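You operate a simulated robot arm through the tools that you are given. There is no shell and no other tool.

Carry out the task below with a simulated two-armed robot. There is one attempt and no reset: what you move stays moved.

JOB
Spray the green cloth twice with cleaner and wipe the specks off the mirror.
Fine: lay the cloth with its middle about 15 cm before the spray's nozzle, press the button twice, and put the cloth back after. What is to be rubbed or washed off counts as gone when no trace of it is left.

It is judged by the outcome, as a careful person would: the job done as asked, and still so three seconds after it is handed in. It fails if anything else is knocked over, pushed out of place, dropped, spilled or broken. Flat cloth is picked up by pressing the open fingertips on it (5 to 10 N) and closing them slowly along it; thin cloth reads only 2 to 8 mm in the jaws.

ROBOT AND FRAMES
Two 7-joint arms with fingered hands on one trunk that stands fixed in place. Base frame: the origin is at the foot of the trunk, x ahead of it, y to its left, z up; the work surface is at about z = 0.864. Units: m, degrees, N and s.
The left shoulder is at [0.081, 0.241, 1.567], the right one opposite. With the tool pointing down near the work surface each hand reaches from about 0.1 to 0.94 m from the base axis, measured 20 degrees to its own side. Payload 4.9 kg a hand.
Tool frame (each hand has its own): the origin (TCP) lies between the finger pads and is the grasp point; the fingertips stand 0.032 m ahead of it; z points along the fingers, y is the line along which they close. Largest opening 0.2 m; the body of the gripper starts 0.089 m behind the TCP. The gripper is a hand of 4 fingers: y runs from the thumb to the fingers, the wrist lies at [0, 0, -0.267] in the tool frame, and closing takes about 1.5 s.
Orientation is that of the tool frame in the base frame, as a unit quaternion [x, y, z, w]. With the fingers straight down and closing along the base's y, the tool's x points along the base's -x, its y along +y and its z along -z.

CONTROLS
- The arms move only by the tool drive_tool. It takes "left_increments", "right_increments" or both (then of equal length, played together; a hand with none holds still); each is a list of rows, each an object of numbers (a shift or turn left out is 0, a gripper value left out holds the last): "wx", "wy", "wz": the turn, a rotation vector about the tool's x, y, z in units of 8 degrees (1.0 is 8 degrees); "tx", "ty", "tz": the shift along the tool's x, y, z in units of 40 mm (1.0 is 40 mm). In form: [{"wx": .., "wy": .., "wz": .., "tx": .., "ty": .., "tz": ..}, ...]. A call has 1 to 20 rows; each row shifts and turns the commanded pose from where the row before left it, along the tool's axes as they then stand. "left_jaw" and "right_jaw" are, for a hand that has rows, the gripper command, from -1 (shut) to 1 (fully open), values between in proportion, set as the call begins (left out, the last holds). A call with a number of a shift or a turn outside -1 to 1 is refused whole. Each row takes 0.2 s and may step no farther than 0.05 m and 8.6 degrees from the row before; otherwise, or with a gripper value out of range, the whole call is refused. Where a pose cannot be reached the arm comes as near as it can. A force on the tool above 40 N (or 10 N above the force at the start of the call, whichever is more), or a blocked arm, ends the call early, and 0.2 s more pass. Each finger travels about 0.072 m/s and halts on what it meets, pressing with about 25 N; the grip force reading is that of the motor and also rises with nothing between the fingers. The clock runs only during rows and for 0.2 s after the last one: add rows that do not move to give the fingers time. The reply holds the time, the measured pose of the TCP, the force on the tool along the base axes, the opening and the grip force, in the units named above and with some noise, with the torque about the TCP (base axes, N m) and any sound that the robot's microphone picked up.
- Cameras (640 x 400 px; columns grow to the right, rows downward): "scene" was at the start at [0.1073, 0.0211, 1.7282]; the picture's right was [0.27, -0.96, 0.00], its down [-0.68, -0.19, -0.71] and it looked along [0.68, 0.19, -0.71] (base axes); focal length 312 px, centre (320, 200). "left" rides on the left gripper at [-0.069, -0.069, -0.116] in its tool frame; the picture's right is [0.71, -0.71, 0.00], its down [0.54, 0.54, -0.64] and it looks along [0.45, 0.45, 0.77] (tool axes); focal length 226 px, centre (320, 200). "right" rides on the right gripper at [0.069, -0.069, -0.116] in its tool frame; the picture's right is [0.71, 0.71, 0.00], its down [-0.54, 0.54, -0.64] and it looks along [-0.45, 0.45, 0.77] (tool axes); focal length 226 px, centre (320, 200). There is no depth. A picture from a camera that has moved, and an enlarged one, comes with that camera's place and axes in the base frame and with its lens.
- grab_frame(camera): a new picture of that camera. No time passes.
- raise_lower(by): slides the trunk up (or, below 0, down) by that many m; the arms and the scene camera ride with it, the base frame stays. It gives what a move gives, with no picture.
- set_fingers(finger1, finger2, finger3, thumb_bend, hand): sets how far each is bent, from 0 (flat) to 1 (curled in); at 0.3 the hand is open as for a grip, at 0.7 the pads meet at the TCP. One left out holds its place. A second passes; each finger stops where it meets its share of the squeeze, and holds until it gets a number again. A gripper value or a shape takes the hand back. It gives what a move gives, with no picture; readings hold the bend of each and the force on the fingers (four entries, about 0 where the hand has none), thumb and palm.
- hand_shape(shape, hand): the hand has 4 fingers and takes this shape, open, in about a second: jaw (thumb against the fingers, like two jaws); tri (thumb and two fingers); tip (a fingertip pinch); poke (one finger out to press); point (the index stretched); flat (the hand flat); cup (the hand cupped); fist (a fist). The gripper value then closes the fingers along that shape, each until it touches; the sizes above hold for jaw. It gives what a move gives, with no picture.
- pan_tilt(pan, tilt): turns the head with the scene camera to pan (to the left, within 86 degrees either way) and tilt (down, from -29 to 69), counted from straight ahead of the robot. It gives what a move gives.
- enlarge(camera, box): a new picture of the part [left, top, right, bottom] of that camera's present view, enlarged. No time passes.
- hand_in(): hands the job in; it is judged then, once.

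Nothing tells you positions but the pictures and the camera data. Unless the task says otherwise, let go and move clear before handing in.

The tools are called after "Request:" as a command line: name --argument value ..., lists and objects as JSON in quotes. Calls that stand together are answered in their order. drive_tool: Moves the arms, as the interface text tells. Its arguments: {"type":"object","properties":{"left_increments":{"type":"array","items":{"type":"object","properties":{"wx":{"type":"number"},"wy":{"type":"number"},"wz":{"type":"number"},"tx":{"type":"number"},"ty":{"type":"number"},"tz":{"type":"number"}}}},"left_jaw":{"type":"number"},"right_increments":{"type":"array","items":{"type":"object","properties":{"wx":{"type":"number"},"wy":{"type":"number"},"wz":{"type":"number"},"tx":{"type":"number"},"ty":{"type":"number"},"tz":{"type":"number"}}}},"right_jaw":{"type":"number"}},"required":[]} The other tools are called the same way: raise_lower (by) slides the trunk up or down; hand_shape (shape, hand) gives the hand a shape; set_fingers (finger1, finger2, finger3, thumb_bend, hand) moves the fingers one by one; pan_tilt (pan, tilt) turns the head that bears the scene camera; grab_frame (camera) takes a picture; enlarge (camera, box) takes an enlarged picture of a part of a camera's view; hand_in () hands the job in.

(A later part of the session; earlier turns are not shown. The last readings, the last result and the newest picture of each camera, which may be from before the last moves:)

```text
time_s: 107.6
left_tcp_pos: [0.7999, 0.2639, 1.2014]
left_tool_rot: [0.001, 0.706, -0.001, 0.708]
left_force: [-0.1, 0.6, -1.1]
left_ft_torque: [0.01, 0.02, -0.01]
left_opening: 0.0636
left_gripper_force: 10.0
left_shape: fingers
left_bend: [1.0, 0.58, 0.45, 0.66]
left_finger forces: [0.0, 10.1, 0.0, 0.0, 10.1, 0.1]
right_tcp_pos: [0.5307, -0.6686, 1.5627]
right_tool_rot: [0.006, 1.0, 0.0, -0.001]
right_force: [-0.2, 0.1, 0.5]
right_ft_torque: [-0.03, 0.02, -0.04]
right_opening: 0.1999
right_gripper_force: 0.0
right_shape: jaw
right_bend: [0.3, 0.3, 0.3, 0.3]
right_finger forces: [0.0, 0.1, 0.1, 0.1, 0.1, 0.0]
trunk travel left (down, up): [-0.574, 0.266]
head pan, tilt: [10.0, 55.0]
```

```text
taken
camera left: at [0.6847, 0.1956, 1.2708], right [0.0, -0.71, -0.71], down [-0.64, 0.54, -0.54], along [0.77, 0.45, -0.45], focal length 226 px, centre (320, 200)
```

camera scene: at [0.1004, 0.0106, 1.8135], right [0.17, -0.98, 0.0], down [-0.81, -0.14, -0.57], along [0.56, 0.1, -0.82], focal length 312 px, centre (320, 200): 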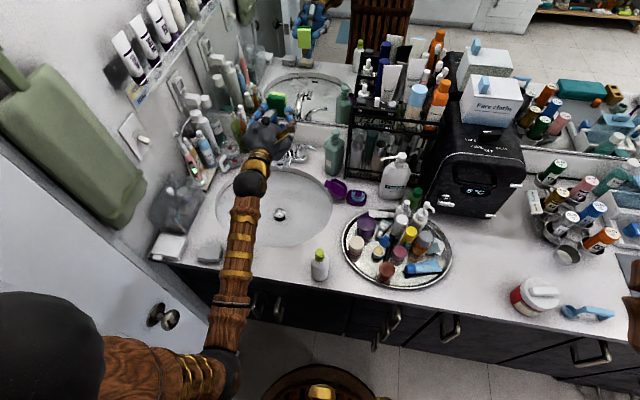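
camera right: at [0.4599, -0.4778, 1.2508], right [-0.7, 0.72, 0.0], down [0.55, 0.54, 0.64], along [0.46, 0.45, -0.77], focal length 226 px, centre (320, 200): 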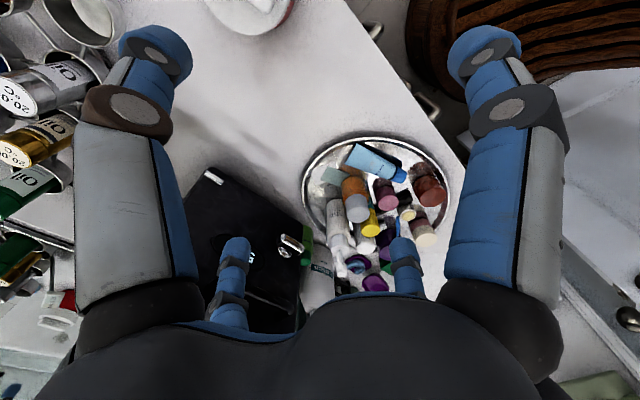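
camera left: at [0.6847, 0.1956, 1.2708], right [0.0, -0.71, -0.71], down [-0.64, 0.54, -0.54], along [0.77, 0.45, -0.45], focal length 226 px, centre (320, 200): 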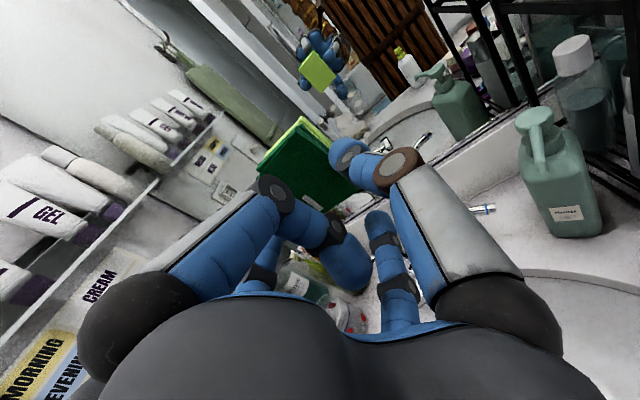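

The hand now points straight at the mirror with the wet lime face forward, well seen in the reflection. I'll move to z 1.12 and forward to about 3 cm short of the glass.

Request:
drive_tool --left_increments '[{"tx": 0.7, "tz": 0.7}, {"tx": 0.7, "tz": 0.7}, {"tx": 0.6, "tz": 0.8}, {"tz": 0.9}, {"tz": 0.9}]'

Request:
grab_frame --camera "scene"

Request:
grab_frame --camera "left"

Request:
enlarge --camera "left" --box '[220, 40, 460, 220]'

Request:
enlarge --camera "scene" --box '[230, 60, 350, 180]'

```text
time_s: 108.8
left_tcp_pos: [0.9627, 0.2644, 1.1178]
left_tool_rot: [0.001, 0.708, 0.001, 0.706]
left_force: [0.1, -0.7, -0.7]
left_ft_torque: [0.04, -0.02, 0.01]
left_opening: 0.0632
left_gripper_force: 10.1
left_shape: fingers
left_bend: [1.0, 0.58, 0.45, 0.66]
left_finger forces: [0.0, 9.8, 0.0, 0.0, 9.7, 0.0]
right_tcp_pos: [0.5334, -0.6678, 1.5637]
right_tool_rot: [0.005, 1.0, 0.0, -0.002]
right_force: [0.5, -0.9, -0.2]
right_ft_torque: [-0.02, 0.0, 0.02]
right_opening: 0.2001
right_gripper_force: 0.0
right_shape: jaw
right_bend: [0.3, 0.3, 0.3, 0.3]
right_finger forces: [0.0, 0.1, 0.0, 0.1, 0.0, 0.0]
trunk travel left (down, up): [-0.574, 0.266]
head pan, tilt: [10.0, 55.0]
```

```text
taken
camera scene: at [0.1026, 0.012, 1.8133], right [0.17, -0.98, 0.0], down [-0.81, -0.14, -0.57], along [0.56, 0.1, -0.82], focal length 312 px, centre (320, 200)
```

scene: 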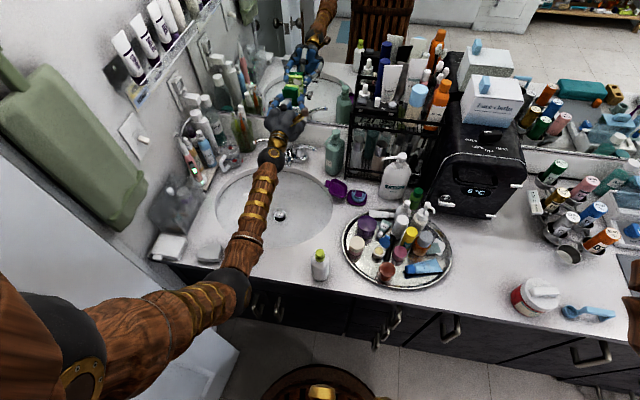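

```text
taken
camera left: at [0.8466, 0.1968, 1.1867], right [0.0, -0.71, -0.71], down [-0.64, 0.54, -0.54], along [0.77, 0.46, -0.46], focal length 226 px, centre (320, 200)
```

left: 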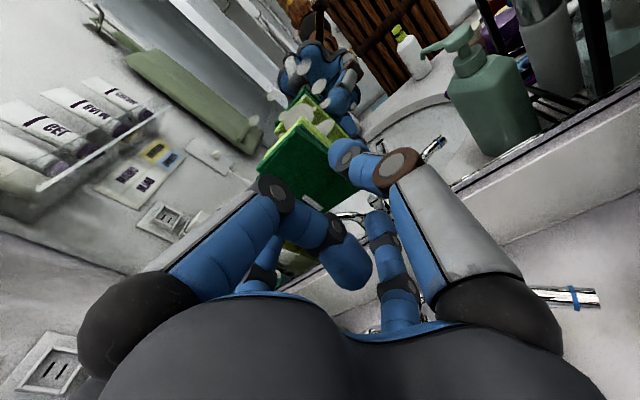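

```text
2.22 times, centred on (340, 130) of left
camera zoom: at [0.8466, 0.1968, 1.1867], right [0.0, -0.71, -0.71], down [-0.64, 0.54, -0.54], along [0.77, 0.46, -0.46], focal length 502 px, centre (276, 356)
```

zoom: 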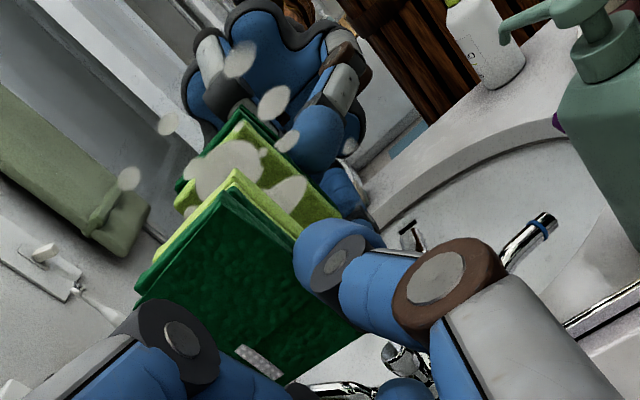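

```text
3.33 times, centred on (290, 120) of scene
camera zoom: at [0.1026, 0.012, 1.8133], right [0.17, -0.98, 0.0], down [-0.81, -0.14, -0.57], along [0.56, 0.1, -0.82], focal length 1041 px, centre (420, 467)
```

zoom: 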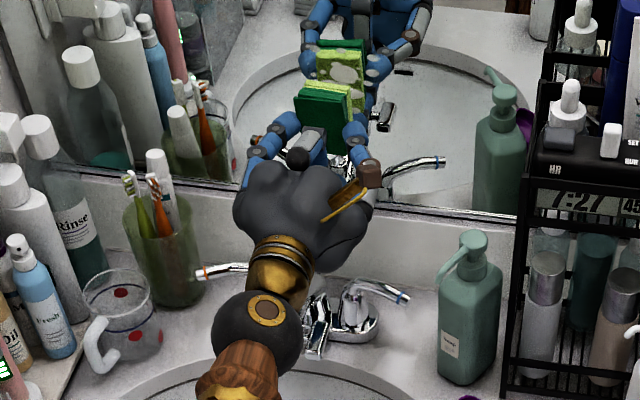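

The specks are now clearly visible on the glass (y 0.22–0.305, z about 1.10–1.18). I'll shift up to z 1.135 and move forward in small steps until the cloth meets the mirror.

Request:
drive_tool --left_increments '[{"tx": -0.43}, {"tz": 0.3}, {"tz": 0.3}, {"tz": 0.15}, {"tz": 0.15}, {}]'

Request:
enlarge --camera "left" --box '[220, 40, 460, 220]'

```text
time_s: 110.2
left_tcp_pos: [0.9972, 0.2636, 1.1393]
left_tool_rot: [0.001, 0.706, 0.0, 0.708]
left_force: [-5.6, 0.4, -1.0]
left_ft_torque: [-0.03, 0.03, 0.09]
left_opening: 0.0605
left_gripper_force: 9.0
left_shape: fingers
left_bend: [1.0, 0.59, 0.45, 0.67]
left_finger forces: [0.0, 8.4, 0.0, 0.0, 8.0, 0.0]
right_tcp_pos: [0.5308, -0.6675, 1.5647]
right_tool_rot: [0.006, 1.0, 0.0, -0.001]
right_force: [0.0, 0.0, -0.5]
right_ft_torque: [0.03, 0.01, 0.05]
right_opening: 0.1997
right_gripper_force: 0.1
right_shape: jaw
right_bend: [0.3, 0.3, 0.3, 0.3]
right_finger forces: [0.1, 0.0, 0.1, 0.0, 0.1, 0.0]
trunk travel left (down, up): [-0.574, 0.266]
head pan, tilt: [10.0, 55.0]
```

```text
2.22 times, centred on (340, 130) of left
camera zoom: at [0.8813, 0.1957, 1.2087], right [0.0, -0.71, -0.71], down [-0.64, 0.54, -0.54], along [0.77, 0.45, -0.45], focal length 502 px, centre (276, 356)
```

zoom: 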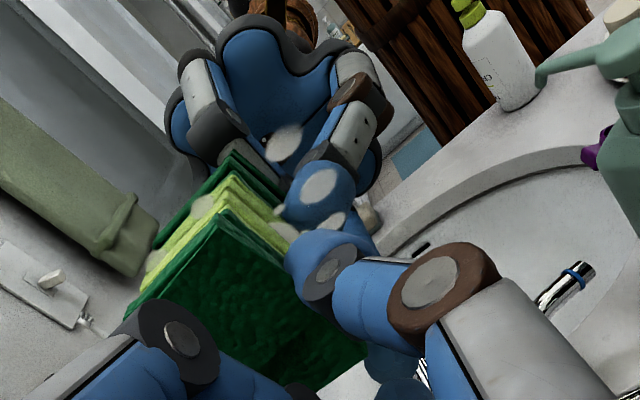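

The cloth presses the glass at 5–6 N (TCP x 0.997), a good wiping pressure. I'll stroke horizontally across the specks at z ≈ 1.15.

Request:
drive_tool --left_increments '[{"tx": -0.25}, {"ty": 0.25}, {"ty": 0.25}, {"ty": 0.25}, {"ty": -0.25}, {"ty": -0.25}, {"ty": -0.25}, {"ty": -0.25}, {"ty": -0.25}, {"ty": -0.25}, {"ty": 0.25}, {"ty": 0.25}, {"ty": 0.25}]'

Request:
grab_frame --camera "left"

Request:
enlarge --camera "left" --box '[220, 40, 460, 220]'

```text
time_s: 113.0
left_tcp_pos: [0.9967, 0.2646, 1.1494]
left_tool_rot: [0.002, 0.706, -0.001, 0.708]
left_force: [-2.3, 0.6, -0.4]
left_ft_torque: [0.0, -0.02, 0.08]
left_opening: 0.0612
left_gripper_force: 8.6
left_shape: fingers
left_bend: [1.0, 0.59, 0.45, 0.67]
left_finger forces: [0.1, 8.6, 0.0, 0.0, 8.3, 0.0]
right_tcp_pos: [0.5295, -0.6681, 1.5636]
right_tool_rot: [0.006, 1.0, 0.001, -0.001]
right_force: [0.1, 0.0, 0.2]
right_ft_torque: [-0.03, 0.01, -0.01]
right_opening: 0.1998
right_gripper_force: 0.0
right_shape: jaw
right_bend: [0.3, 0.3, 0.3, 0.3]
right_finger forces: [0.0, 0.0, 0.0, 0.0, 0.0, 0.0]
trunk travel left (down, up): [-0.574, 0.266]
head pan, tilt: [10.0, 55.0]
```

```text
taken
camera left: at [0.8807, 0.1964, 1.2191], right [0.0, -0.71, -0.71], down [-0.64, 0.54, -0.54], along [0.77, 0.45, -0.45], focal length 226 px, centre (320, 200)
```

left: 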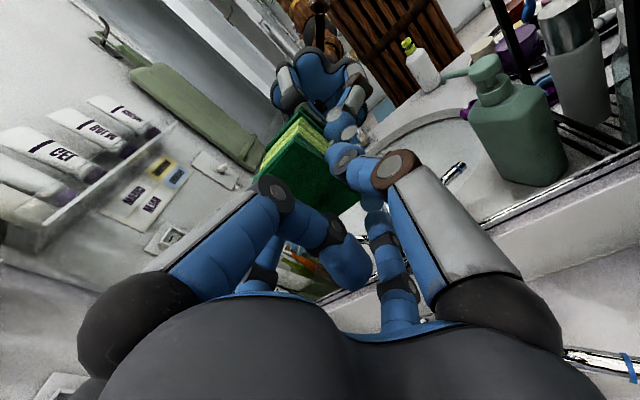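

```text
2.22 times, centred on (340, 130) of left
camera zoom: at [0.8807, 0.1964, 1.2191], right [0.0, -0.71, -0.71], down [-0.64, 0.54, -0.54], along [0.77, 0.45, -0.45], focal length 502 px, centre (276, 356)
```

zoom: 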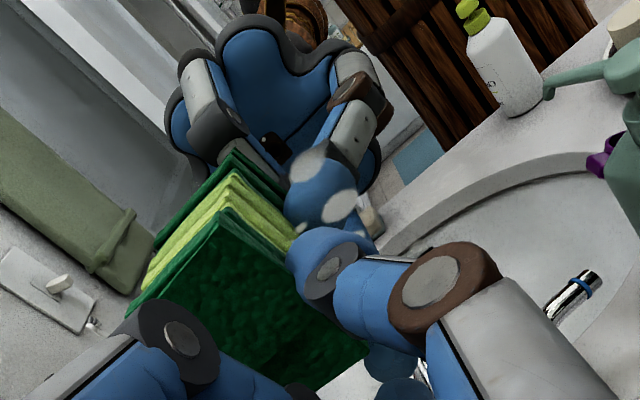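

The left and centre specks are gone; two or three remain to the right at about y 0.23–0.245. I'll press slightly more and stroke further right.

Request:
drive_tool --left_increments '[{"tz": 0.08}, {"ty": -0.25}, {"ty": -0.25}, {"ty": -0.25}, {"ty": -0.25}, {"ty": -0.2}, {"ty": 0.25}, {"ty": 0.25}, {"ty": -0.25}, {"ty": -0.25}, {"tx": -0.2}, {"ty": 0.25}, {"ty": 0.25}, {"ty": -0.25}, {"ty": -0.25}]'

Request:
grab_frame --camera "left"

Request:
enlarge --camera "left" --box '[220, 40, 460, 220]'

```text
time_s: 116.2
left_tcp_pos: [1.0002, 0.2153, 1.1568]
left_tool_rot: [0.001, 0.706, 0.0, 0.708]
left_force: [-7.2, 2.6, -0.1]
left_ft_torque: [-0.01, 0.0, 0.3]
left_opening: 0.0606
left_gripper_force: 9.4
left_shape: fingers
left_bend: [1.0, 0.58, 0.45, 0.67]
left_finger forces: [0.1, 10.4, 0.0, 0.1, 7.8, 0.0]
right_tcp_pos: [0.5288, -0.6697, 1.5638]
right_tool_rot: [0.005, 1.0, -0.001, 0.0]
right_force: [-0.9, -0.1, 0.1]
right_ft_torque: [0.02, -0.01, 0.0]
right_opening: 0.1997
right_gripper_force: 0.0
right_shape: jaw
right_bend: [0.3, 0.3, 0.3, 0.3]
right_finger forces: [0.0, 0.0, 0.0, 0.0, 0.0, 0.0]
trunk travel left (down, up): [-0.574, 0.266]
head pan, tilt: [10.0, 55.0]
```

```text
taken
camera left: at [0.8827, 0.1485, 1.2266], right [0.0, -0.71, -0.71], down [-0.64, 0.54, -0.54], along [0.77, 0.45, -0.45], focal length 226 px, centre (320, 200)
```

left: 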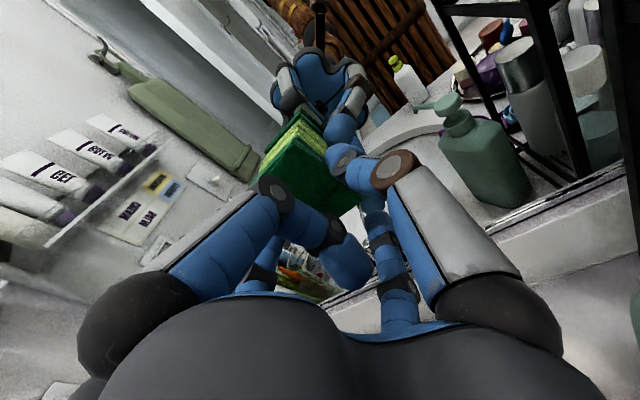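

```text
2.22 times, centred on (340, 130) of left
camera zoom: at [0.8827, 0.1485, 1.2266], right [0.0, -0.71, -0.71], down [-0.64, 0.54, -0.54], along [0.77, 0.45, -0.45], focal length 502 px, centre (276, 356)
```

zoom: 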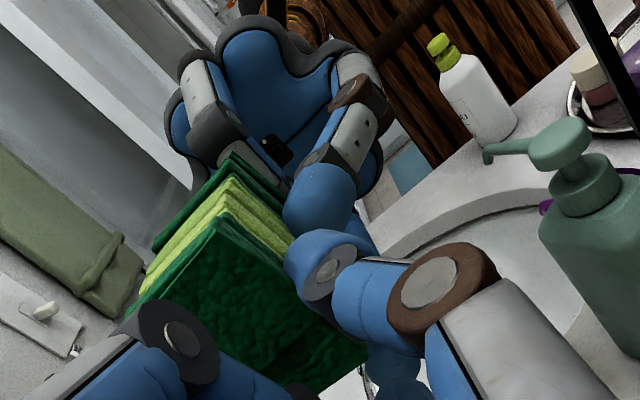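

Those right-hand specks are gone too. Next I'll wipe a lower band (z ≈ 1.12) from right to left and back.

Request:
drive_tool --left_increments '[{"tx": 0.3, "ty": 0.1}, {"tx": 0.3, "ty": 0.1}, {"tx": 0.3}, {"ty": 0.25}, {"ty": 0.25}, {"ty": 0.25}, {"ty": 0.25}, {"ty": 0.25}, {"ty": 0.25}, {"ty": 0.25}, {"ty": -0.25}, {"ty": -0.25}, {"ty": -0.25}, {"ty": -0.25}, {"ty": -0.25}, {"ty": -0.25}, {"ty": -0.25}]'

Request:
enlarge --camera "left" --box '[220, 40, 460, 220]'

Request:
enlarge --camera "scene" --box '[230, 60, 350, 180]'

```text
time_s: 119.8
left_tcp_pos: [0.9999, 0.2247, 1.1232]
left_tool_rot: [0.0, 0.706, 0.0, 0.708]
left_force: [-10.1, 3.8, 0.3]
left_ft_torque: [0.02, 0.02, 0.38]
left_opening: 0.0606
left_gripper_force: 9.7
left_shape: fingers
left_bend: [1.0, 0.58, 0.45, 0.68]
left_finger forces: [0.1, 11.3, 0.0, 0.0, 7.5, 0.0]
right_tcp_pos: [0.5277, -0.667, 1.5653]
right_tool_rot: [0.006, 1.0, 0.0, 0.0]
right_force: [-0.3, 0.3, -0.4]
right_ft_torque: [-0.02, -0.01, 0.01]
right_opening: 0.1997
right_gripper_force: 0.0
right_shape: jaw
right_bend: [0.3, 0.3, 0.3, 0.3]
right_finger forces: [0.1, 0.1, 0.1, 0.0, 0.1, 0.0]
trunk travel left (down, up): [-0.574, 0.266]
head pan, tilt: [10.0, 55.0]
```

```text
2.22 times, centred on (340, 130) of left
camera zoom: at [0.8833, 0.1565, 1.1925], right [0.0, -0.71, -0.71], down [-0.64, 0.54, -0.54], along [0.77, 0.45, -0.45], focal length 502 px, centre (276, 356)
```

zoom: 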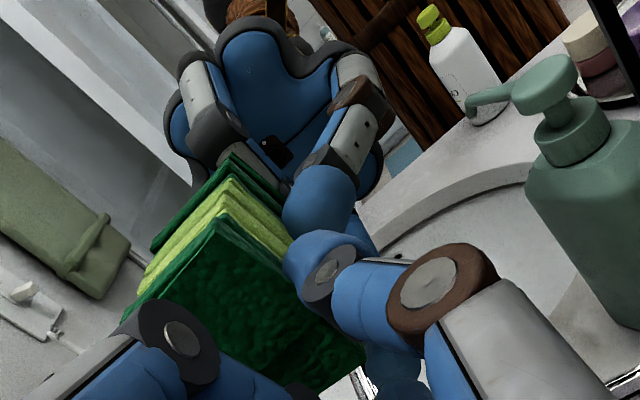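

```text
3.33 times, centred on (290, 120) of scene
camera zoom: at [0.0979, 0.0117, 1.8136], right [0.17, -0.98, 0.0], down [-0.81, -0.14, -0.57], along [0.57, 0.1, -0.82], focal length 1041 px, centre (420, 467)
```

zoom: 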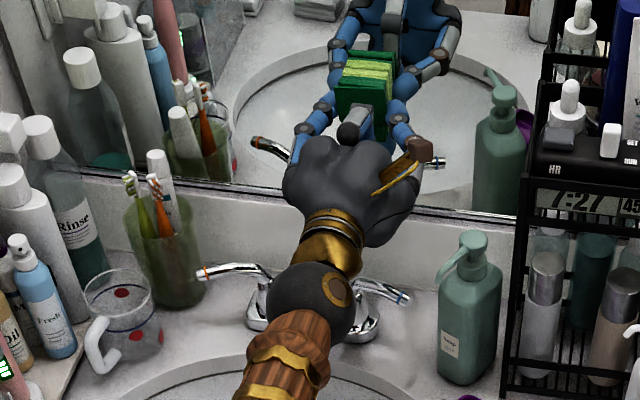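

The wipe looks clean here. I'll pull back from the mirror to inspect the whole area.

Request:
drive_tool --left_increments '[{"tz": -0.3}, {"tz": -0.8}, {"tz": -1}, {"tz": -1}, {"tz": -1}]'

Request:
grab_frame --camera "left"

Request:
enlarge --camera "left" --box '[220, 20, 460, 200]'

Request:
enlarge --camera "scene" --box '[230, 50, 350, 150]'

```text
time_s: 121.0
left_tcp_pos: [0.8352, 0.2221, 1.1197]
left_tool_rot: [0.002, 0.706, -0.003, 0.708]
left_force: [0.5, -1.5, 1.3]
left_ft_torque: [-0.04, 0.15, 0.21]
left_opening: 0.0614
left_gripper_force: 8.4
left_shape: fingers
left_bend: [1.0, 0.59, 0.45, 0.67]
left_finger forces: [0.1, 8.2, 0.0, 0.0, 8.3, 0.1]
right_tcp_pos: [0.5279, -0.6666, 1.5662]
right_tool_rot: [0.006, 1.0, -0.001, 0.0]
right_force: [-0.7, 0.7, 1.2]
right_ft_torque: [-0.02, -0.09, -0.02]
right_opening: 0.1998
right_gripper_force: 0.0
right_shape: jaw
right_bend: [0.3, 0.3, 0.3, 0.3]
right_finger forces: [0.0, 0.0, 0.0, 0.0, 0.1, 0.1]
trunk travel left (down, up): [-0.574, 0.266]
head pan, tilt: [10.0, 55.0]
```

```text
taken
camera left: at [0.7183, 0.1547, 1.1897], right [0.0, -0.71, -0.71], down [-0.64, 0.55, -0.55], along [0.77, 0.45, -0.45], focal length 226 px, centre (320, 200)
```

left: 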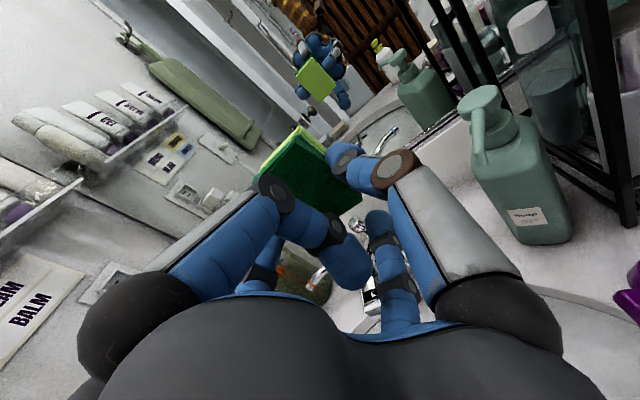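

```text
2.22 times, centred on (340, 110) of left
camera zoom: at [0.7183, 0.1547, 1.1897], right [0.0, -0.71, -0.71], down [-0.64, 0.55, -0.55], along [0.77, 0.45, -0.45], focal length 502 px, centre (276, 400)
```

zoom: 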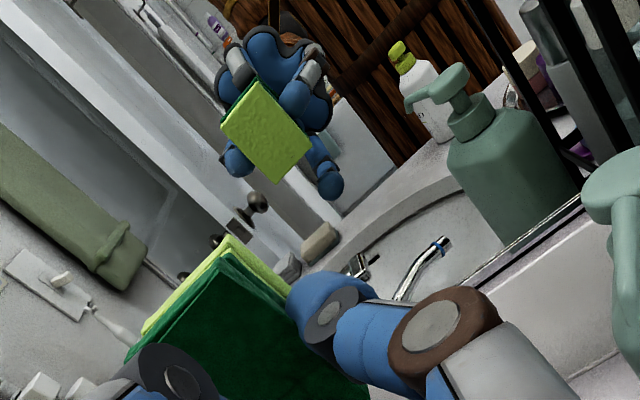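

```text
4.00 times, centred on (290, 100) of scene
camera zoom: at [0.098, 0.0146, 1.8137], right [0.17, -0.98, 0.0], down [-0.81, -0.14, -0.57], along [0.57, 0.1, -0.82], focal length 1249 px, centre (440, 600)
```

zoom: 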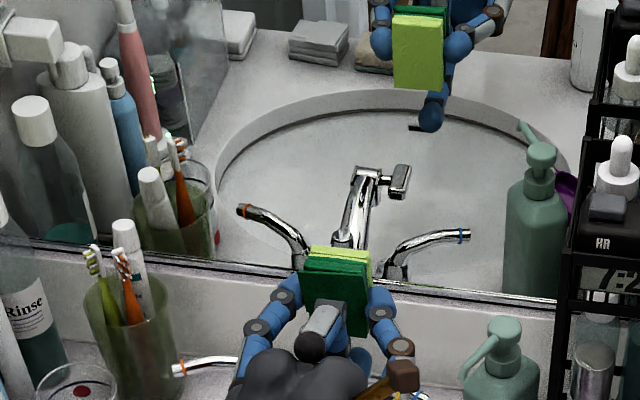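

The mirror looks clean from both cameras. I'll raise a little and pitch the hand back down, reversing the earlier motion.

Request:
drive_tool --left_increments '[{"tx": -1, "tz": -0.4}, {"tx": -1, "tz": -0.4}, {"wy": 1}, {"wy": 1}, {"wy": 1}, {"wy": 1}, {"wy": 1}, {"wy": 1}, {"wy": 1}, {"wy": 1}, {"wy": 1}, {"wy": 1}, {"wy": 1}, {"wy": 0.25}, {}]'

Request:
grab_frame --camera "left"

Request:
grab_frame --camera "scene"

Request:
enlarge --camera "scene" --box '[230, 50, 350, 150]'

```text
time_s: 124.2
left_tcp_pos: [0.8033, 0.2237, 1.2003]
left_tool_rot: [0.002, 1.0, 0.0, 0.0]
left_force: [0.1, -0.5, 0.4]
left_ft_torque: [-0.02, -0.02, 0.0]
left_opening: 0.0614
left_gripper_force: 8.6
left_shape: fingers
left_bend: [1.0, 0.59, 0.45, 0.67]
left_finger forces: [0.0, 8.5, 0.0, 0.0, 8.5, 0.1]
right_tcp_pos: [0.5289, -0.6679, 1.5652]
right_tool_rot: [0.006, 1.0, -0.001, 0.0]
right_force: [0.1, -0.1, -0.1]
right_ft_torque: [0.0, -0.03, -0.01]
right_opening: 0.1999
right_gripper_force: 0.1
right_shape: jaw
right_bend: [0.3, 0.3, 0.3, 0.3]
right_finger forces: [0.0, 0.0, 0.0, 0.0, 0.0, 0.0]
trunk travel left (down, up): [-0.574, 0.266]
head pan, tilt: [10.0, 55.0]
```

```text
taken
camera left: at [0.8721, 0.1559, 1.3176], right [-0.71, -0.71, 0.0], down [-0.54, 0.54, 0.64], along [-0.45, 0.46, -0.77], focal length 226 px, centre (320, 200)
```

left: 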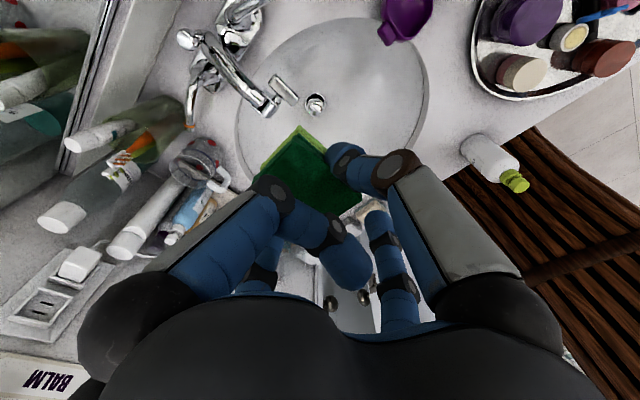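

```text
taken
camera scene: at [0.0994, 0.0125, 1.8136], right [0.17, -0.98, 0.0], down [-0.81, -0.14, -0.57], along [0.56, 0.1, -0.82], focal length 312 px, centre (320, 200)
```

scene: 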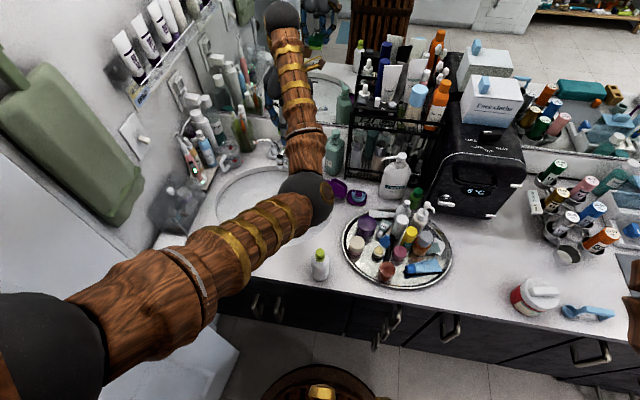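

```text
4.00 times, centred on (290, 100) of scene
camera zoom: at [0.0994, 0.0125, 1.8136], right [0.17, -0.98, 0.0], down [-0.81, -0.14, -0.57], along [0.56, 0.1, -0.82], focal length 1249 px, centre (440, 600)
```

zoom: 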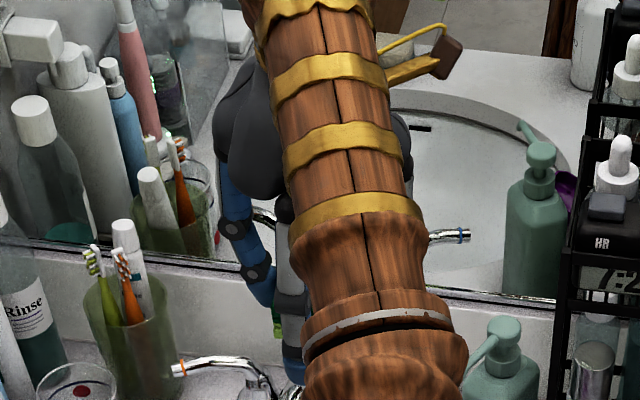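

Hand is vertical again and the cloth is still held. Before putting it back I'll move the arm aside and verify the mirror area unobstructed.

Request:
drive_tool --left_increments '[{"tx": 0.9, "ty": -0.3}, {"tx": 0.9, "ty": -0.6}, {"tx": 0.9, "ty": -0.6}, {"ty": -0.9}, {"ty": -0.9}, {"ty": -0.9}]'

Request:
enlarge --camera "scene" --box '[230, 50, 350, 150]'

Request:
enlarge --camera "scene" --box '[270, 60, 320, 105]'

Request:
grab_frame --camera "left"

```text
time_s: 125.6
left_tcp_pos: [0.6939, 0.0528, 1.2005]
left_tool_rot: [0.001, 1.0, 0.001, 0.001]
left_force: [-0.1, 0.6, -0.5]
left_ft_torque: [0.01, -0.01, 0.0]
left_opening: 0.0614
left_gripper_force: 8.7
left_shape: fingers
left_bend: [1.0, 0.59, 0.45, 0.67]
left_finger forces: [0.0, 8.5, 0.0, 0.0, 8.5, 0.1]
right_tcp_pos: [0.5286, -0.6694, 1.564]
right_tool_rot: [0.007, 1.0, 0.0, 0.0]
right_force: [-0.3, 0.0, -0.1]
right_ft_torque: [-0.01, 0.01, 0.0]
right_opening: 0.1999
right_gripper_force: 0.1
right_shape: jaw
right_bend: [0.3, 0.3, 0.3, 0.3]
right_finger forces: [0.0, 0.1, 0.0, 0.0, 0.1, 0.0]
trunk travel left (down, up): [-0.574, 0.266]
head pan, tilt: [10.0, 55.0]
```

```text
4.00 times, centred on (290, 100) of scene
camera zoom: at [0.0989, 0.0099, 1.8136], right [0.17, -0.98, 0.0], down [-0.81, -0.14, -0.57], along [0.57, 0.1, -0.82], focal length 1249 px, centre (440, 600)
```

zoom: 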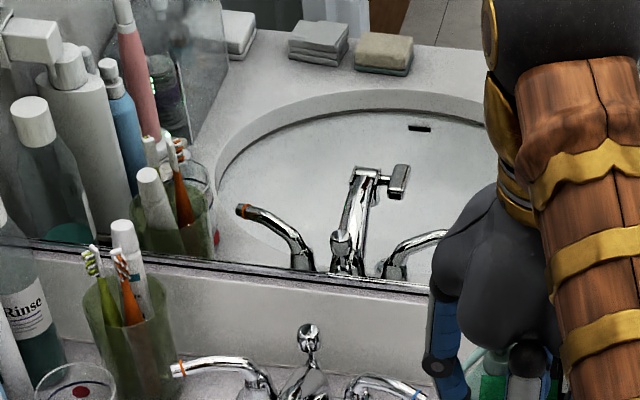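

```text
8.89 times, centred on (295, 82) of scene
camera zoom: at [0.0989, 0.0099, 1.8136], right [0.17, -0.98, 0.0], down [-0.81, -0.14, -0.57], along [0.57, 0.1, -0.82], focal length 2775 px, centre (542, 1244)
```

zoom: 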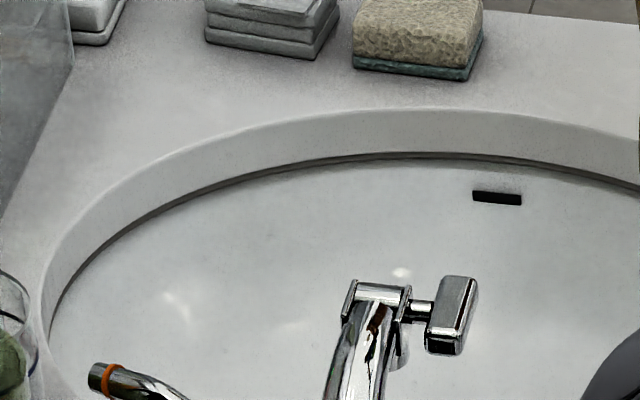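

```text
taken
camera left: at [0.7616, -0.0146, 1.3176], right [-0.71, -0.71, 0.0], down [-0.54, 0.54, 0.64], along [-0.45, 0.46, -0.77], focal length 226 px, centre (320, 200)
```

left: 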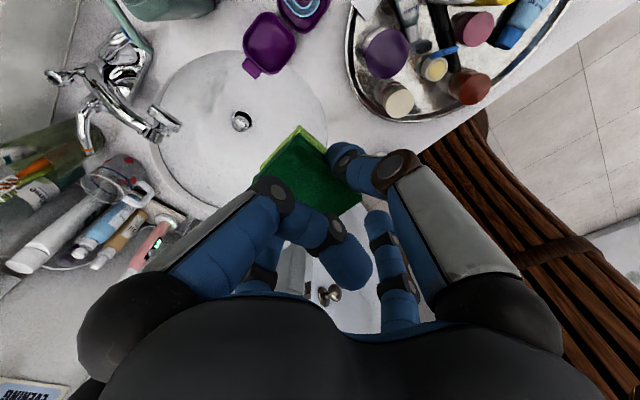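

The mirror is clean; only faint lamp glints in the basin remain. Now I'll return the cloth to its original place at (0.701, 0.045), descending in stages.

Request:
drive_tool --left_increments '[{"tx": -0.18, "ty": -0.18, "tz": 0.8}, {"tz": 1}, {"tz": 1}, {"tz": 1}, {"tz": 1}, {"tz": 0.9}, {}]'

Request:
grab_frame --camera "left"

Request:
enlarge --camera "left" --box '[220, 60, 420, 260]'

```text
time_s: 127.2
left_tcp_pos: [0.7011, 0.0484, 0.9705]
left_tool_rot: [0.001, 1.0, 0.0, 0.001]
left_force: [0.0, 0.6, -0.5]
left_ft_torque: [0.02, -0.02, 0.0]
left_opening: 0.0613
left_gripper_force: 8.4
left_shape: fingers
left_bend: [1.0, 0.59, 0.45, 0.67]
left_finger forces: [0.0, 8.4, 0.0, 0.0, 8.5, 0.0]
right_tcp_pos: [0.5299, -0.6692, 1.5642]
right_tool_rot: [0.006, 1.0, -0.001, -0.001]
right_force: [0.5, -0.8, 0.3]
right_ft_torque: [0.01, 0.02, 0.03]
right_opening: 0.1999
right_gripper_force: 0.1
right_shape: jaw
right_bend: [0.3, 0.3, 0.3, 0.3]
right_finger forces: [0.1, 0.1, 0.0, 0.1, 0.1, 0.0]
trunk travel left (down, up): [-0.574, 0.266]
head pan, tilt: [10.0, 55.0]
```

```text
taken
camera left: at [0.7701, -0.0195, 1.0891], right [-0.71, -0.71, 0.0], down [-0.54, 0.54, 0.64], along [-0.45, 0.46, -0.77], focal length 226 px, centre (320, 200)
```

left: 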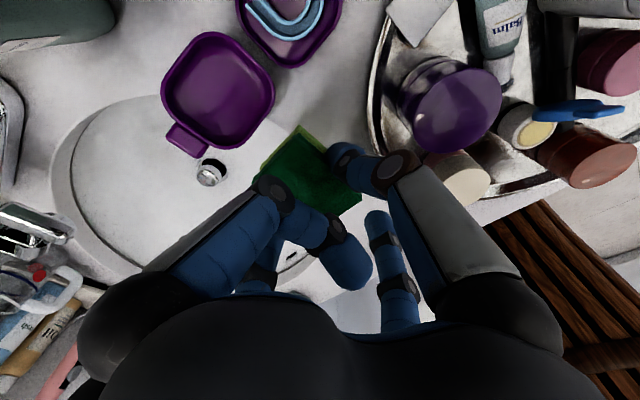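

```text
2.00 times, centred on (320, 160) of left
camera zoom: at [0.7701, -0.0195, 1.0891], right [-0.71, -0.71, 0.0], down [-0.54, 0.54, 0.64], along [-0.45, 0.46, -0.77], focal length 452 px, centre (320, 280)
```

zoom: 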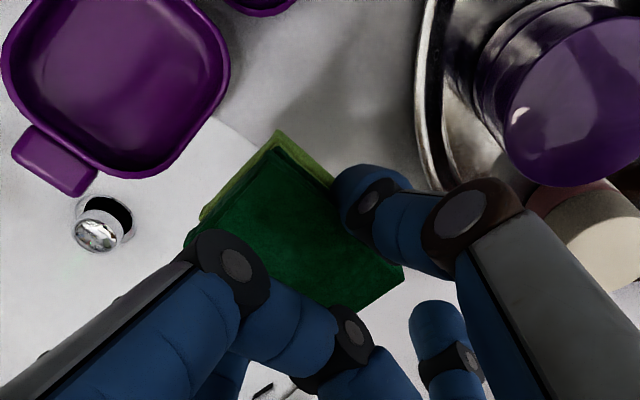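

Alignment is good; the cloth sits a few millimetres off-centre in the grip, so I'll correct by that and lower until it touches the counter.

Request:
drive_tool --left_increments '[{"tx": 0.06, "ty": -0.13, "tz": 0.6}, {"tz": 0.5}, {"tz": 0.1}, {}]'

Request:
enlarge --camera "left" --box '[220, 60, 420, 260]'

```text
time_s: 128.2
left_tcp_pos: [0.7003, 0.043, 0.9239]
left_tool_rot: [0.001, 1.0, 0.0, 0.001]
left_force: [0.3, -0.4, 0.0]
left_ft_torque: [0.01, -0.05, 0.01]
left_opening: 0.0617
left_gripper_force: 9.0
left_shape: fingers
left_bend: [1.0, 0.59, 0.45, 0.67]
left_finger forces: [0.0, 8.6, 0.0, 0.0, 8.5, 0.1]
right_tcp_pos: [0.5296, -0.6684, 1.5638]
right_tool_rot: [0.006, 1.0, 0.0, -0.001]
right_force: [0.2, 0.6, 1.3]
right_ft_torque: [-0.02, 0.01, 0.0]
right_opening: 0.2
right_gripper_force: 0.1
right_shape: jaw
right_bend: [0.3, 0.3, 0.3, 0.3]
right_finger forces: [0.1, 0.0, 0.0, 0.1, 0.0, 0.0]
trunk travel left (down, up): [-0.574, 0.266]
head pan, tilt: [10.0, 55.0]
```

```text
2.00 times, centred on (320, 160) of left
camera zoom: at [0.7685, -0.0246, 1.041], right [-0.71, -0.71, 0.0], down [-0.54, 0.54, 0.64], along [-0.45, 0.46, -0.77], focal length 452 px, centre (320, 280)
```

zoom: 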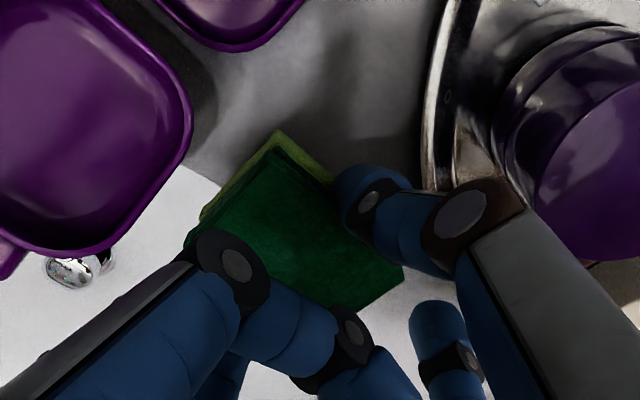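

No contact yet, so the cloth was pushed a little deeper into the grip. I'll lower in 3 mm steps.

Request:
drive_tool --left_increments '[{"tz": 0.08}, {"tz": 0.08}, {}]'

Request:
drive_tool --left_increments '[{"tz": 0.07}, {"tz": 0.06}, {}]'

```text
time_s: 129.0
left_tcp_pos: [0.7, 0.0421, 0.9174]
left_tool_rot: [0.001, 1.0, 0.0, 0.001]
left_force: [0.8, 0.5, -0.7]
left_ft_torque: [0.0, -0.01, 0.01]
left_opening: 0.0614
left_gripper_force: 8.2
left_shape: fingers
left_bend: [1.0, 0.59, 0.45, 0.67]
left_finger forces: [0.0, 8.5, 0.0, 0.0, 8.6, 0.0]
right_tcp_pos: [0.5303, -0.6691, 1.5623]
right_tool_rot: [0.006, 1.0, 0.0, 0.0]
right_force: [-0.3, 0.2, 0.6]
right_ft_torque: [0.01, 0.02, 0.0]
right_opening: 0.1998
right_gripper_force: 0.0
right_shape: jaw
right_bend: [0.3, 0.3, 0.3, 0.3]
right_finger forces: [0.0, 0.1, 0.1, 0.1, 0.0, 0.0]
trunk travel left (down, up): [-0.574, 0.266]
head pan, tilt: [10.0, 55.0]
```

```text
time_s: 129.8
left_tcp_pos: [0.7002, 0.0442, 0.9124]
left_tool_rot: [0.001, 1.0, 0.001, 0.001]
left_force: [0.1, -0.2, -0.8]
left_ft_torque: [0.02, -0.02, -0.02]
left_opening: 0.0615
left_gripper_force: 8.3
left_shape: fingers
left_bend: [1.0, 0.59, 0.45, 0.67]
left_finger forces: [0.0, 8.5, 0.0, 0.0, 8.5, 0.0]
right_tcp_pos: [0.5297, -0.668, 1.5636]
right_tool_rot: [0.006, 1.0, 0.0, 0.001]
right_force: [0.1, 1.3, 0.1]
right_ft_torque: [-0.04, -0.01, 0.0]
right_opening: 0.1999
right_gripper_force: 0.1
right_shape: jaw
right_bend: [0.3, 0.3, 0.3, 0.3]
right_finger forces: [0.1, 0.1, 0.0, 0.1, 0.1, 0.0]
trunk travel left (down, up): [-0.574, 0.266]
head pan, tilt: [10.0, 55.0]
```

Still free; continuing down a little more.

Request:
drive_tool --left_increments '[{"tz": 0.06}, {"tz": 0.06}, {}]'

Request:
enlarge --camera "left" --box '[220, 60, 420, 260]'

```text
time_s: 130.6
left_tcp_pos: [0.7004, 0.0443, 0.909]
left_tool_rot: [0.001, 1.0, 0.0, 0.001]
left_force: [0.4, 0.3, -1.2]
left_ft_torque: [0.01, 0.03, 0.02]
left_opening: 0.0617
left_gripper_force: 8.1
left_shape: fingers
left_bend: [1.0, 0.59, 0.45, 0.67]
left_finger forces: [0.1, 8.5, 0.0, 0.1, 8.5, 0.1]
right_tcp_pos: [0.5297, -0.6696, 1.5637]
right_tool_rot: [0.006, 1.0, 0.001, -0.001]
right_force: [-0.5, 0.9, 0.3]
right_ft_torque: [0.04, 0.04, -0.03]
right_opening: 0.1998
right_gripper_force: 0.1
right_shape: jaw
right_bend: [0.3, 0.3, 0.3, 0.3]
right_finger forces: [0.1, 0.0, 0.0, 0.0, 0.0, 0.0]
trunk travel left (down, up): [-0.574, 0.266]
head pan, tilt: [10.0, 55.0]
```

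```text
2.00 times, centred on (320, 160) of left
camera zoom: at [0.7689, -0.0241, 1.025], right [-0.71, -0.71, 0.0], down [-0.54, 0.54, 0.64], along [-0.45, 0.46, -0.77], focal length 452 px, centre (320, 280)
```

zoom: 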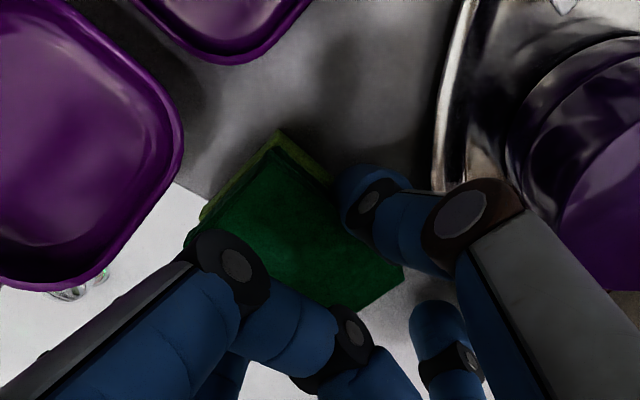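

Request:
drive_tool --left_increments '[{"tz": 0.06}, {"tz": 0.06}, {}]'

Request:
drive_tool --left_increments '[{"tz": 0.05}, {}]'

```text
time_s: 131.4
left_tcp_pos: [0.7008, 0.0445, 0.9048]
left_tool_rot: [0.001, 1.0, 0.0, 0.001]
left_force: [0.7, -0.9, 9.1]
left_ft_torque: [0.15, -0.01, 0.0]
left_opening: 0.061
left_gripper_force: 9.2
left_shape: fingers
left_bend: [1.0, 0.59, 0.45, 0.67]
left_finger forces: [0.1, 9.6, 0.1, 0.0, 9.5, 0.0]
right_tcp_pos: [0.5293, -0.6681, 1.5638]
right_tool_rot: [0.006, 1.0, 0.0, -0.001]
right_force: [-0.2, 0.5, -0.2]
right_ft_torque: [0.01, 0.01, 0.01]
right_opening: 0.2
right_gripper_force: 0.1
right_shape: jaw
right_bend: [0.3, 0.3, 0.3, 0.3]
right_finger forces: [0.0, 0.1, 0.1, 0.1, 0.1, 0.1]
trunk travel left (down, up): [-0.574, 0.266]
head pan, tilt: [10.0, 55.0]
```

```text
time_s: 132.0
left_tcp_pos: [0.7008, 0.0432, 0.902]
left_tool_rot: [0.001, 1.0, 0.0, 0.002]
left_force: [0.9, 0.3, 16.1]
left_ft_torque: [0.22, -0.03, 0.03]
left_opening: 0.0611
left_gripper_force: 11.0
left_shape: fingers
left_bend: [1.0, 0.59, 0.45, 0.67]
left_finger forces: [0.0, 11.2, 0.0, 0.0, 11.1, 0.1]
right_tcp_pos: [0.5297, -0.6679, 1.5636]
right_tool_rot: [0.006, 1.0, 0.0, 0.001]
right_force: [0.0, 0.5, 0.1]
right_ft_torque: [0.0, 0.01, -0.03]
right_opening: 0.1999
right_gripper_force: 0.1
right_shape: jaw
right_bend: [0.3, 0.3, 0.3, 0.3]
right_finger forces: [0.1, 0.0, 0.1, 0.0, 0.0, 0.0]
trunk travel left (down, up): [-0.574, 0.266]
head pan, tilt: [10.0, 55.0]
```

The cloth rests on the counter (contact at TCP z ≈ 0.905). I'll relieve the pressure slightly and open just enough to let go without touching the tray rim.

Request:
drive_tool --left_increments '[{"tz": -0.06}, {}]'

Request:
set_fingers --hand "left" --thumb_bend 0.61 --finger2 0.55

Request:
enlarge --camera "left" --box '[220, 60, 420, 260]'

```text
time_s: 132.6
left_tcp_pos: [0.7015, 0.0444, 0.9032]
left_tool_rot: [0.002, 1.0, 0.001, 0.001]
left_force: [1.2, -0.9, 6.2]
left_ft_torque: [0.06, -0.03, -0.03]
left_opening: 0.0613
left_gripper_force: 9.7
left_shape: fingers
left_bend: [1.0, 0.59, 0.45, 0.67]
left_finger forces: [0.0, 9.2, 0.0, 0.0, 10.0, 0.1]
right_tcp_pos: [0.5285, -0.6691, 1.5646]
right_tool_rot: [0.006, 1.0, 0.0, 0.0]
right_force: [-0.2, 0.0, -0.1]
right_ft_torque: [0.01, 0.0, -0.02]
right_opening: 0.1999
right_gripper_force: 0.1
right_shape: jaw
right_bend: [0.3, 0.3, 0.3, 0.3]
right_finger forces: [0.0, 0.1, 0.0, 0.0, 0.1, 0.1]
trunk travel left (down, up): [-0.574, 0.266]
head pan, tilt: [10.0, 55.0]
```

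```text
time_s: 133.6
left_tcp_pos: [0.7005, 0.0444, 0.9051]
left_tool_rot: [0.001, 1.0, 0.0, 0.001]
left_force: [1.0, 0.0, -0.7]
left_ft_torque: [-0.01, 0.0, -0.01]
left_opening: 0.0681
left_gripper_force: 0.1
left_shape: fingers
left_bend: [1.0, 0.55, 0.45, 0.61]
left_finger forces: [0.0, 0.1, 0.0, 0.1, 0.1, 0.0]
right_tcp_pos: [0.5307, -0.6689, 1.5643]
right_tool_rot: [0.006, 1.0, -0.001, -0.001]
right_force: [0.2, 0.6, 0.2]
right_ft_torque: [0.0, 0.02, -0.02]
right_opening: 0.2
right_gripper_force: 0.1
right_shape: jaw
right_bend: [0.3, 0.3, 0.3, 0.3]
right_finger forces: [0.0, 0.1, 0.0, 0.0, 0.0, 0.0]
trunk travel left (down, up): [-0.574, 0.266]
head pan, tilt: [10.0, 55.0]
```

```text
2.00 times, centred on (320, 160) of left
camera zoom: at [0.7696, -0.0238, 1.0204], right [-0.71, -0.71, 0.0], down [-0.54, 0.54, 0.64], along [-0.45, 0.46, -0.77], focal length 452 px, centre (320, 280)
```

zoom: 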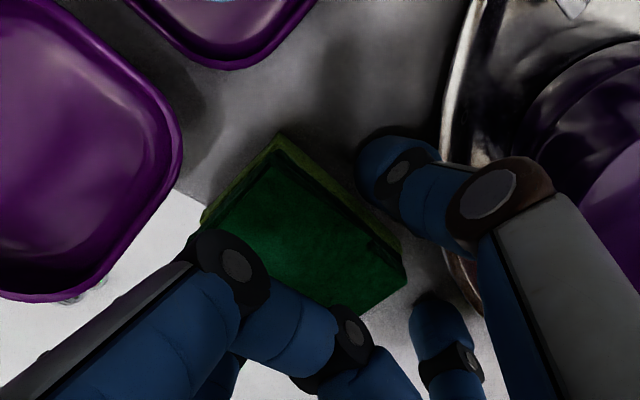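

Released with no forces. I'll rise straight up, checking that the cloth stays put.

Request:
drive_tool --left_increments '[{"tz": -0.3}, {"tz": -0.5}, {"tz": -1}, {"tz": -1}]'

Request:
grab_frame --camera "left"

Request:
enlarge --camera "left" --box '[220, 0, 420, 180]'

```text
time_s: 134.6
left_tcp_pos: [0.6997, 0.0434, 1.0158]
left_tool_rot: [0.001, 1.0, 0.002, 0.0]
left_force: [-0.1, 0.2, 0.0]
left_ft_torque: [0.02, 0.01, 0.01]
left_opening: 0.0683
left_gripper_force: 0.1
left_shape: fingers
left_bend: [1.0, 0.55, 0.45, 0.61]
left_finger forces: [0.1, 0.0, 0.0, 0.0, 0.0, 0.0]
right_tcp_pos: [0.5297, -0.6683, 1.5648]
right_tool_rot: [0.006, 1.0, -0.001, -0.001]
right_force: [-0.2, 1.2, 0.0]
right_ft_torque: [0.04, -0.03, 0.01]
right_opening: 0.1999
right_gripper_force: 0.1
right_shape: jaw
right_bend: [0.3, 0.3, 0.3, 0.3]
right_finger forces: [0.0, 0.0, 0.1, 0.0, 0.0, 0.0]
trunk travel left (down, up): [-0.574, 0.266]
head pan, tilt: [10.0, 55.0]
```

```text
taken
camera left: at [0.7677, -0.0246, 1.1317], right [-0.71, -0.71, 0.0], down [-0.54, 0.54, 0.64], along [-0.45, 0.46, -0.77], focal length 226 px, centre (320, 200)
```

left: 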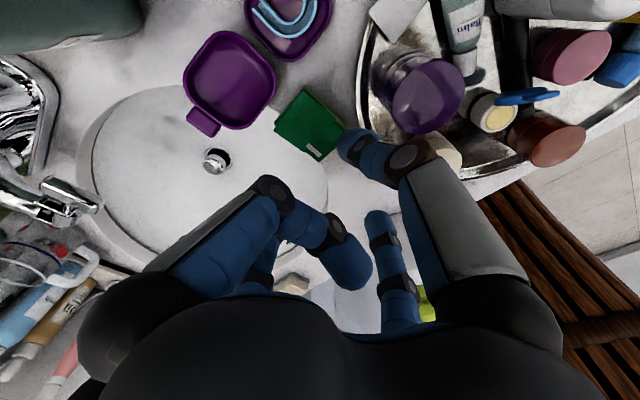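

```text
2.22 times, centred on (320, 90) of left
camera zoom: at [0.7677, -0.0246, 1.1317], right [-0.71, -0.71, 0.0], down [-0.54, 0.54, 0.64], along [-0.45, 0.46, -0.77], focal length 502 px, centre (320, 444)
```

zoom: 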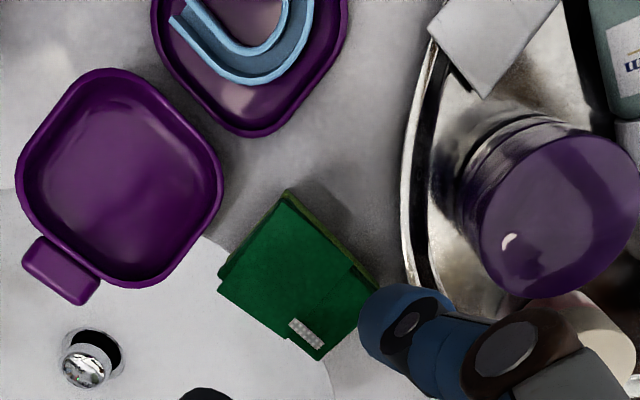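

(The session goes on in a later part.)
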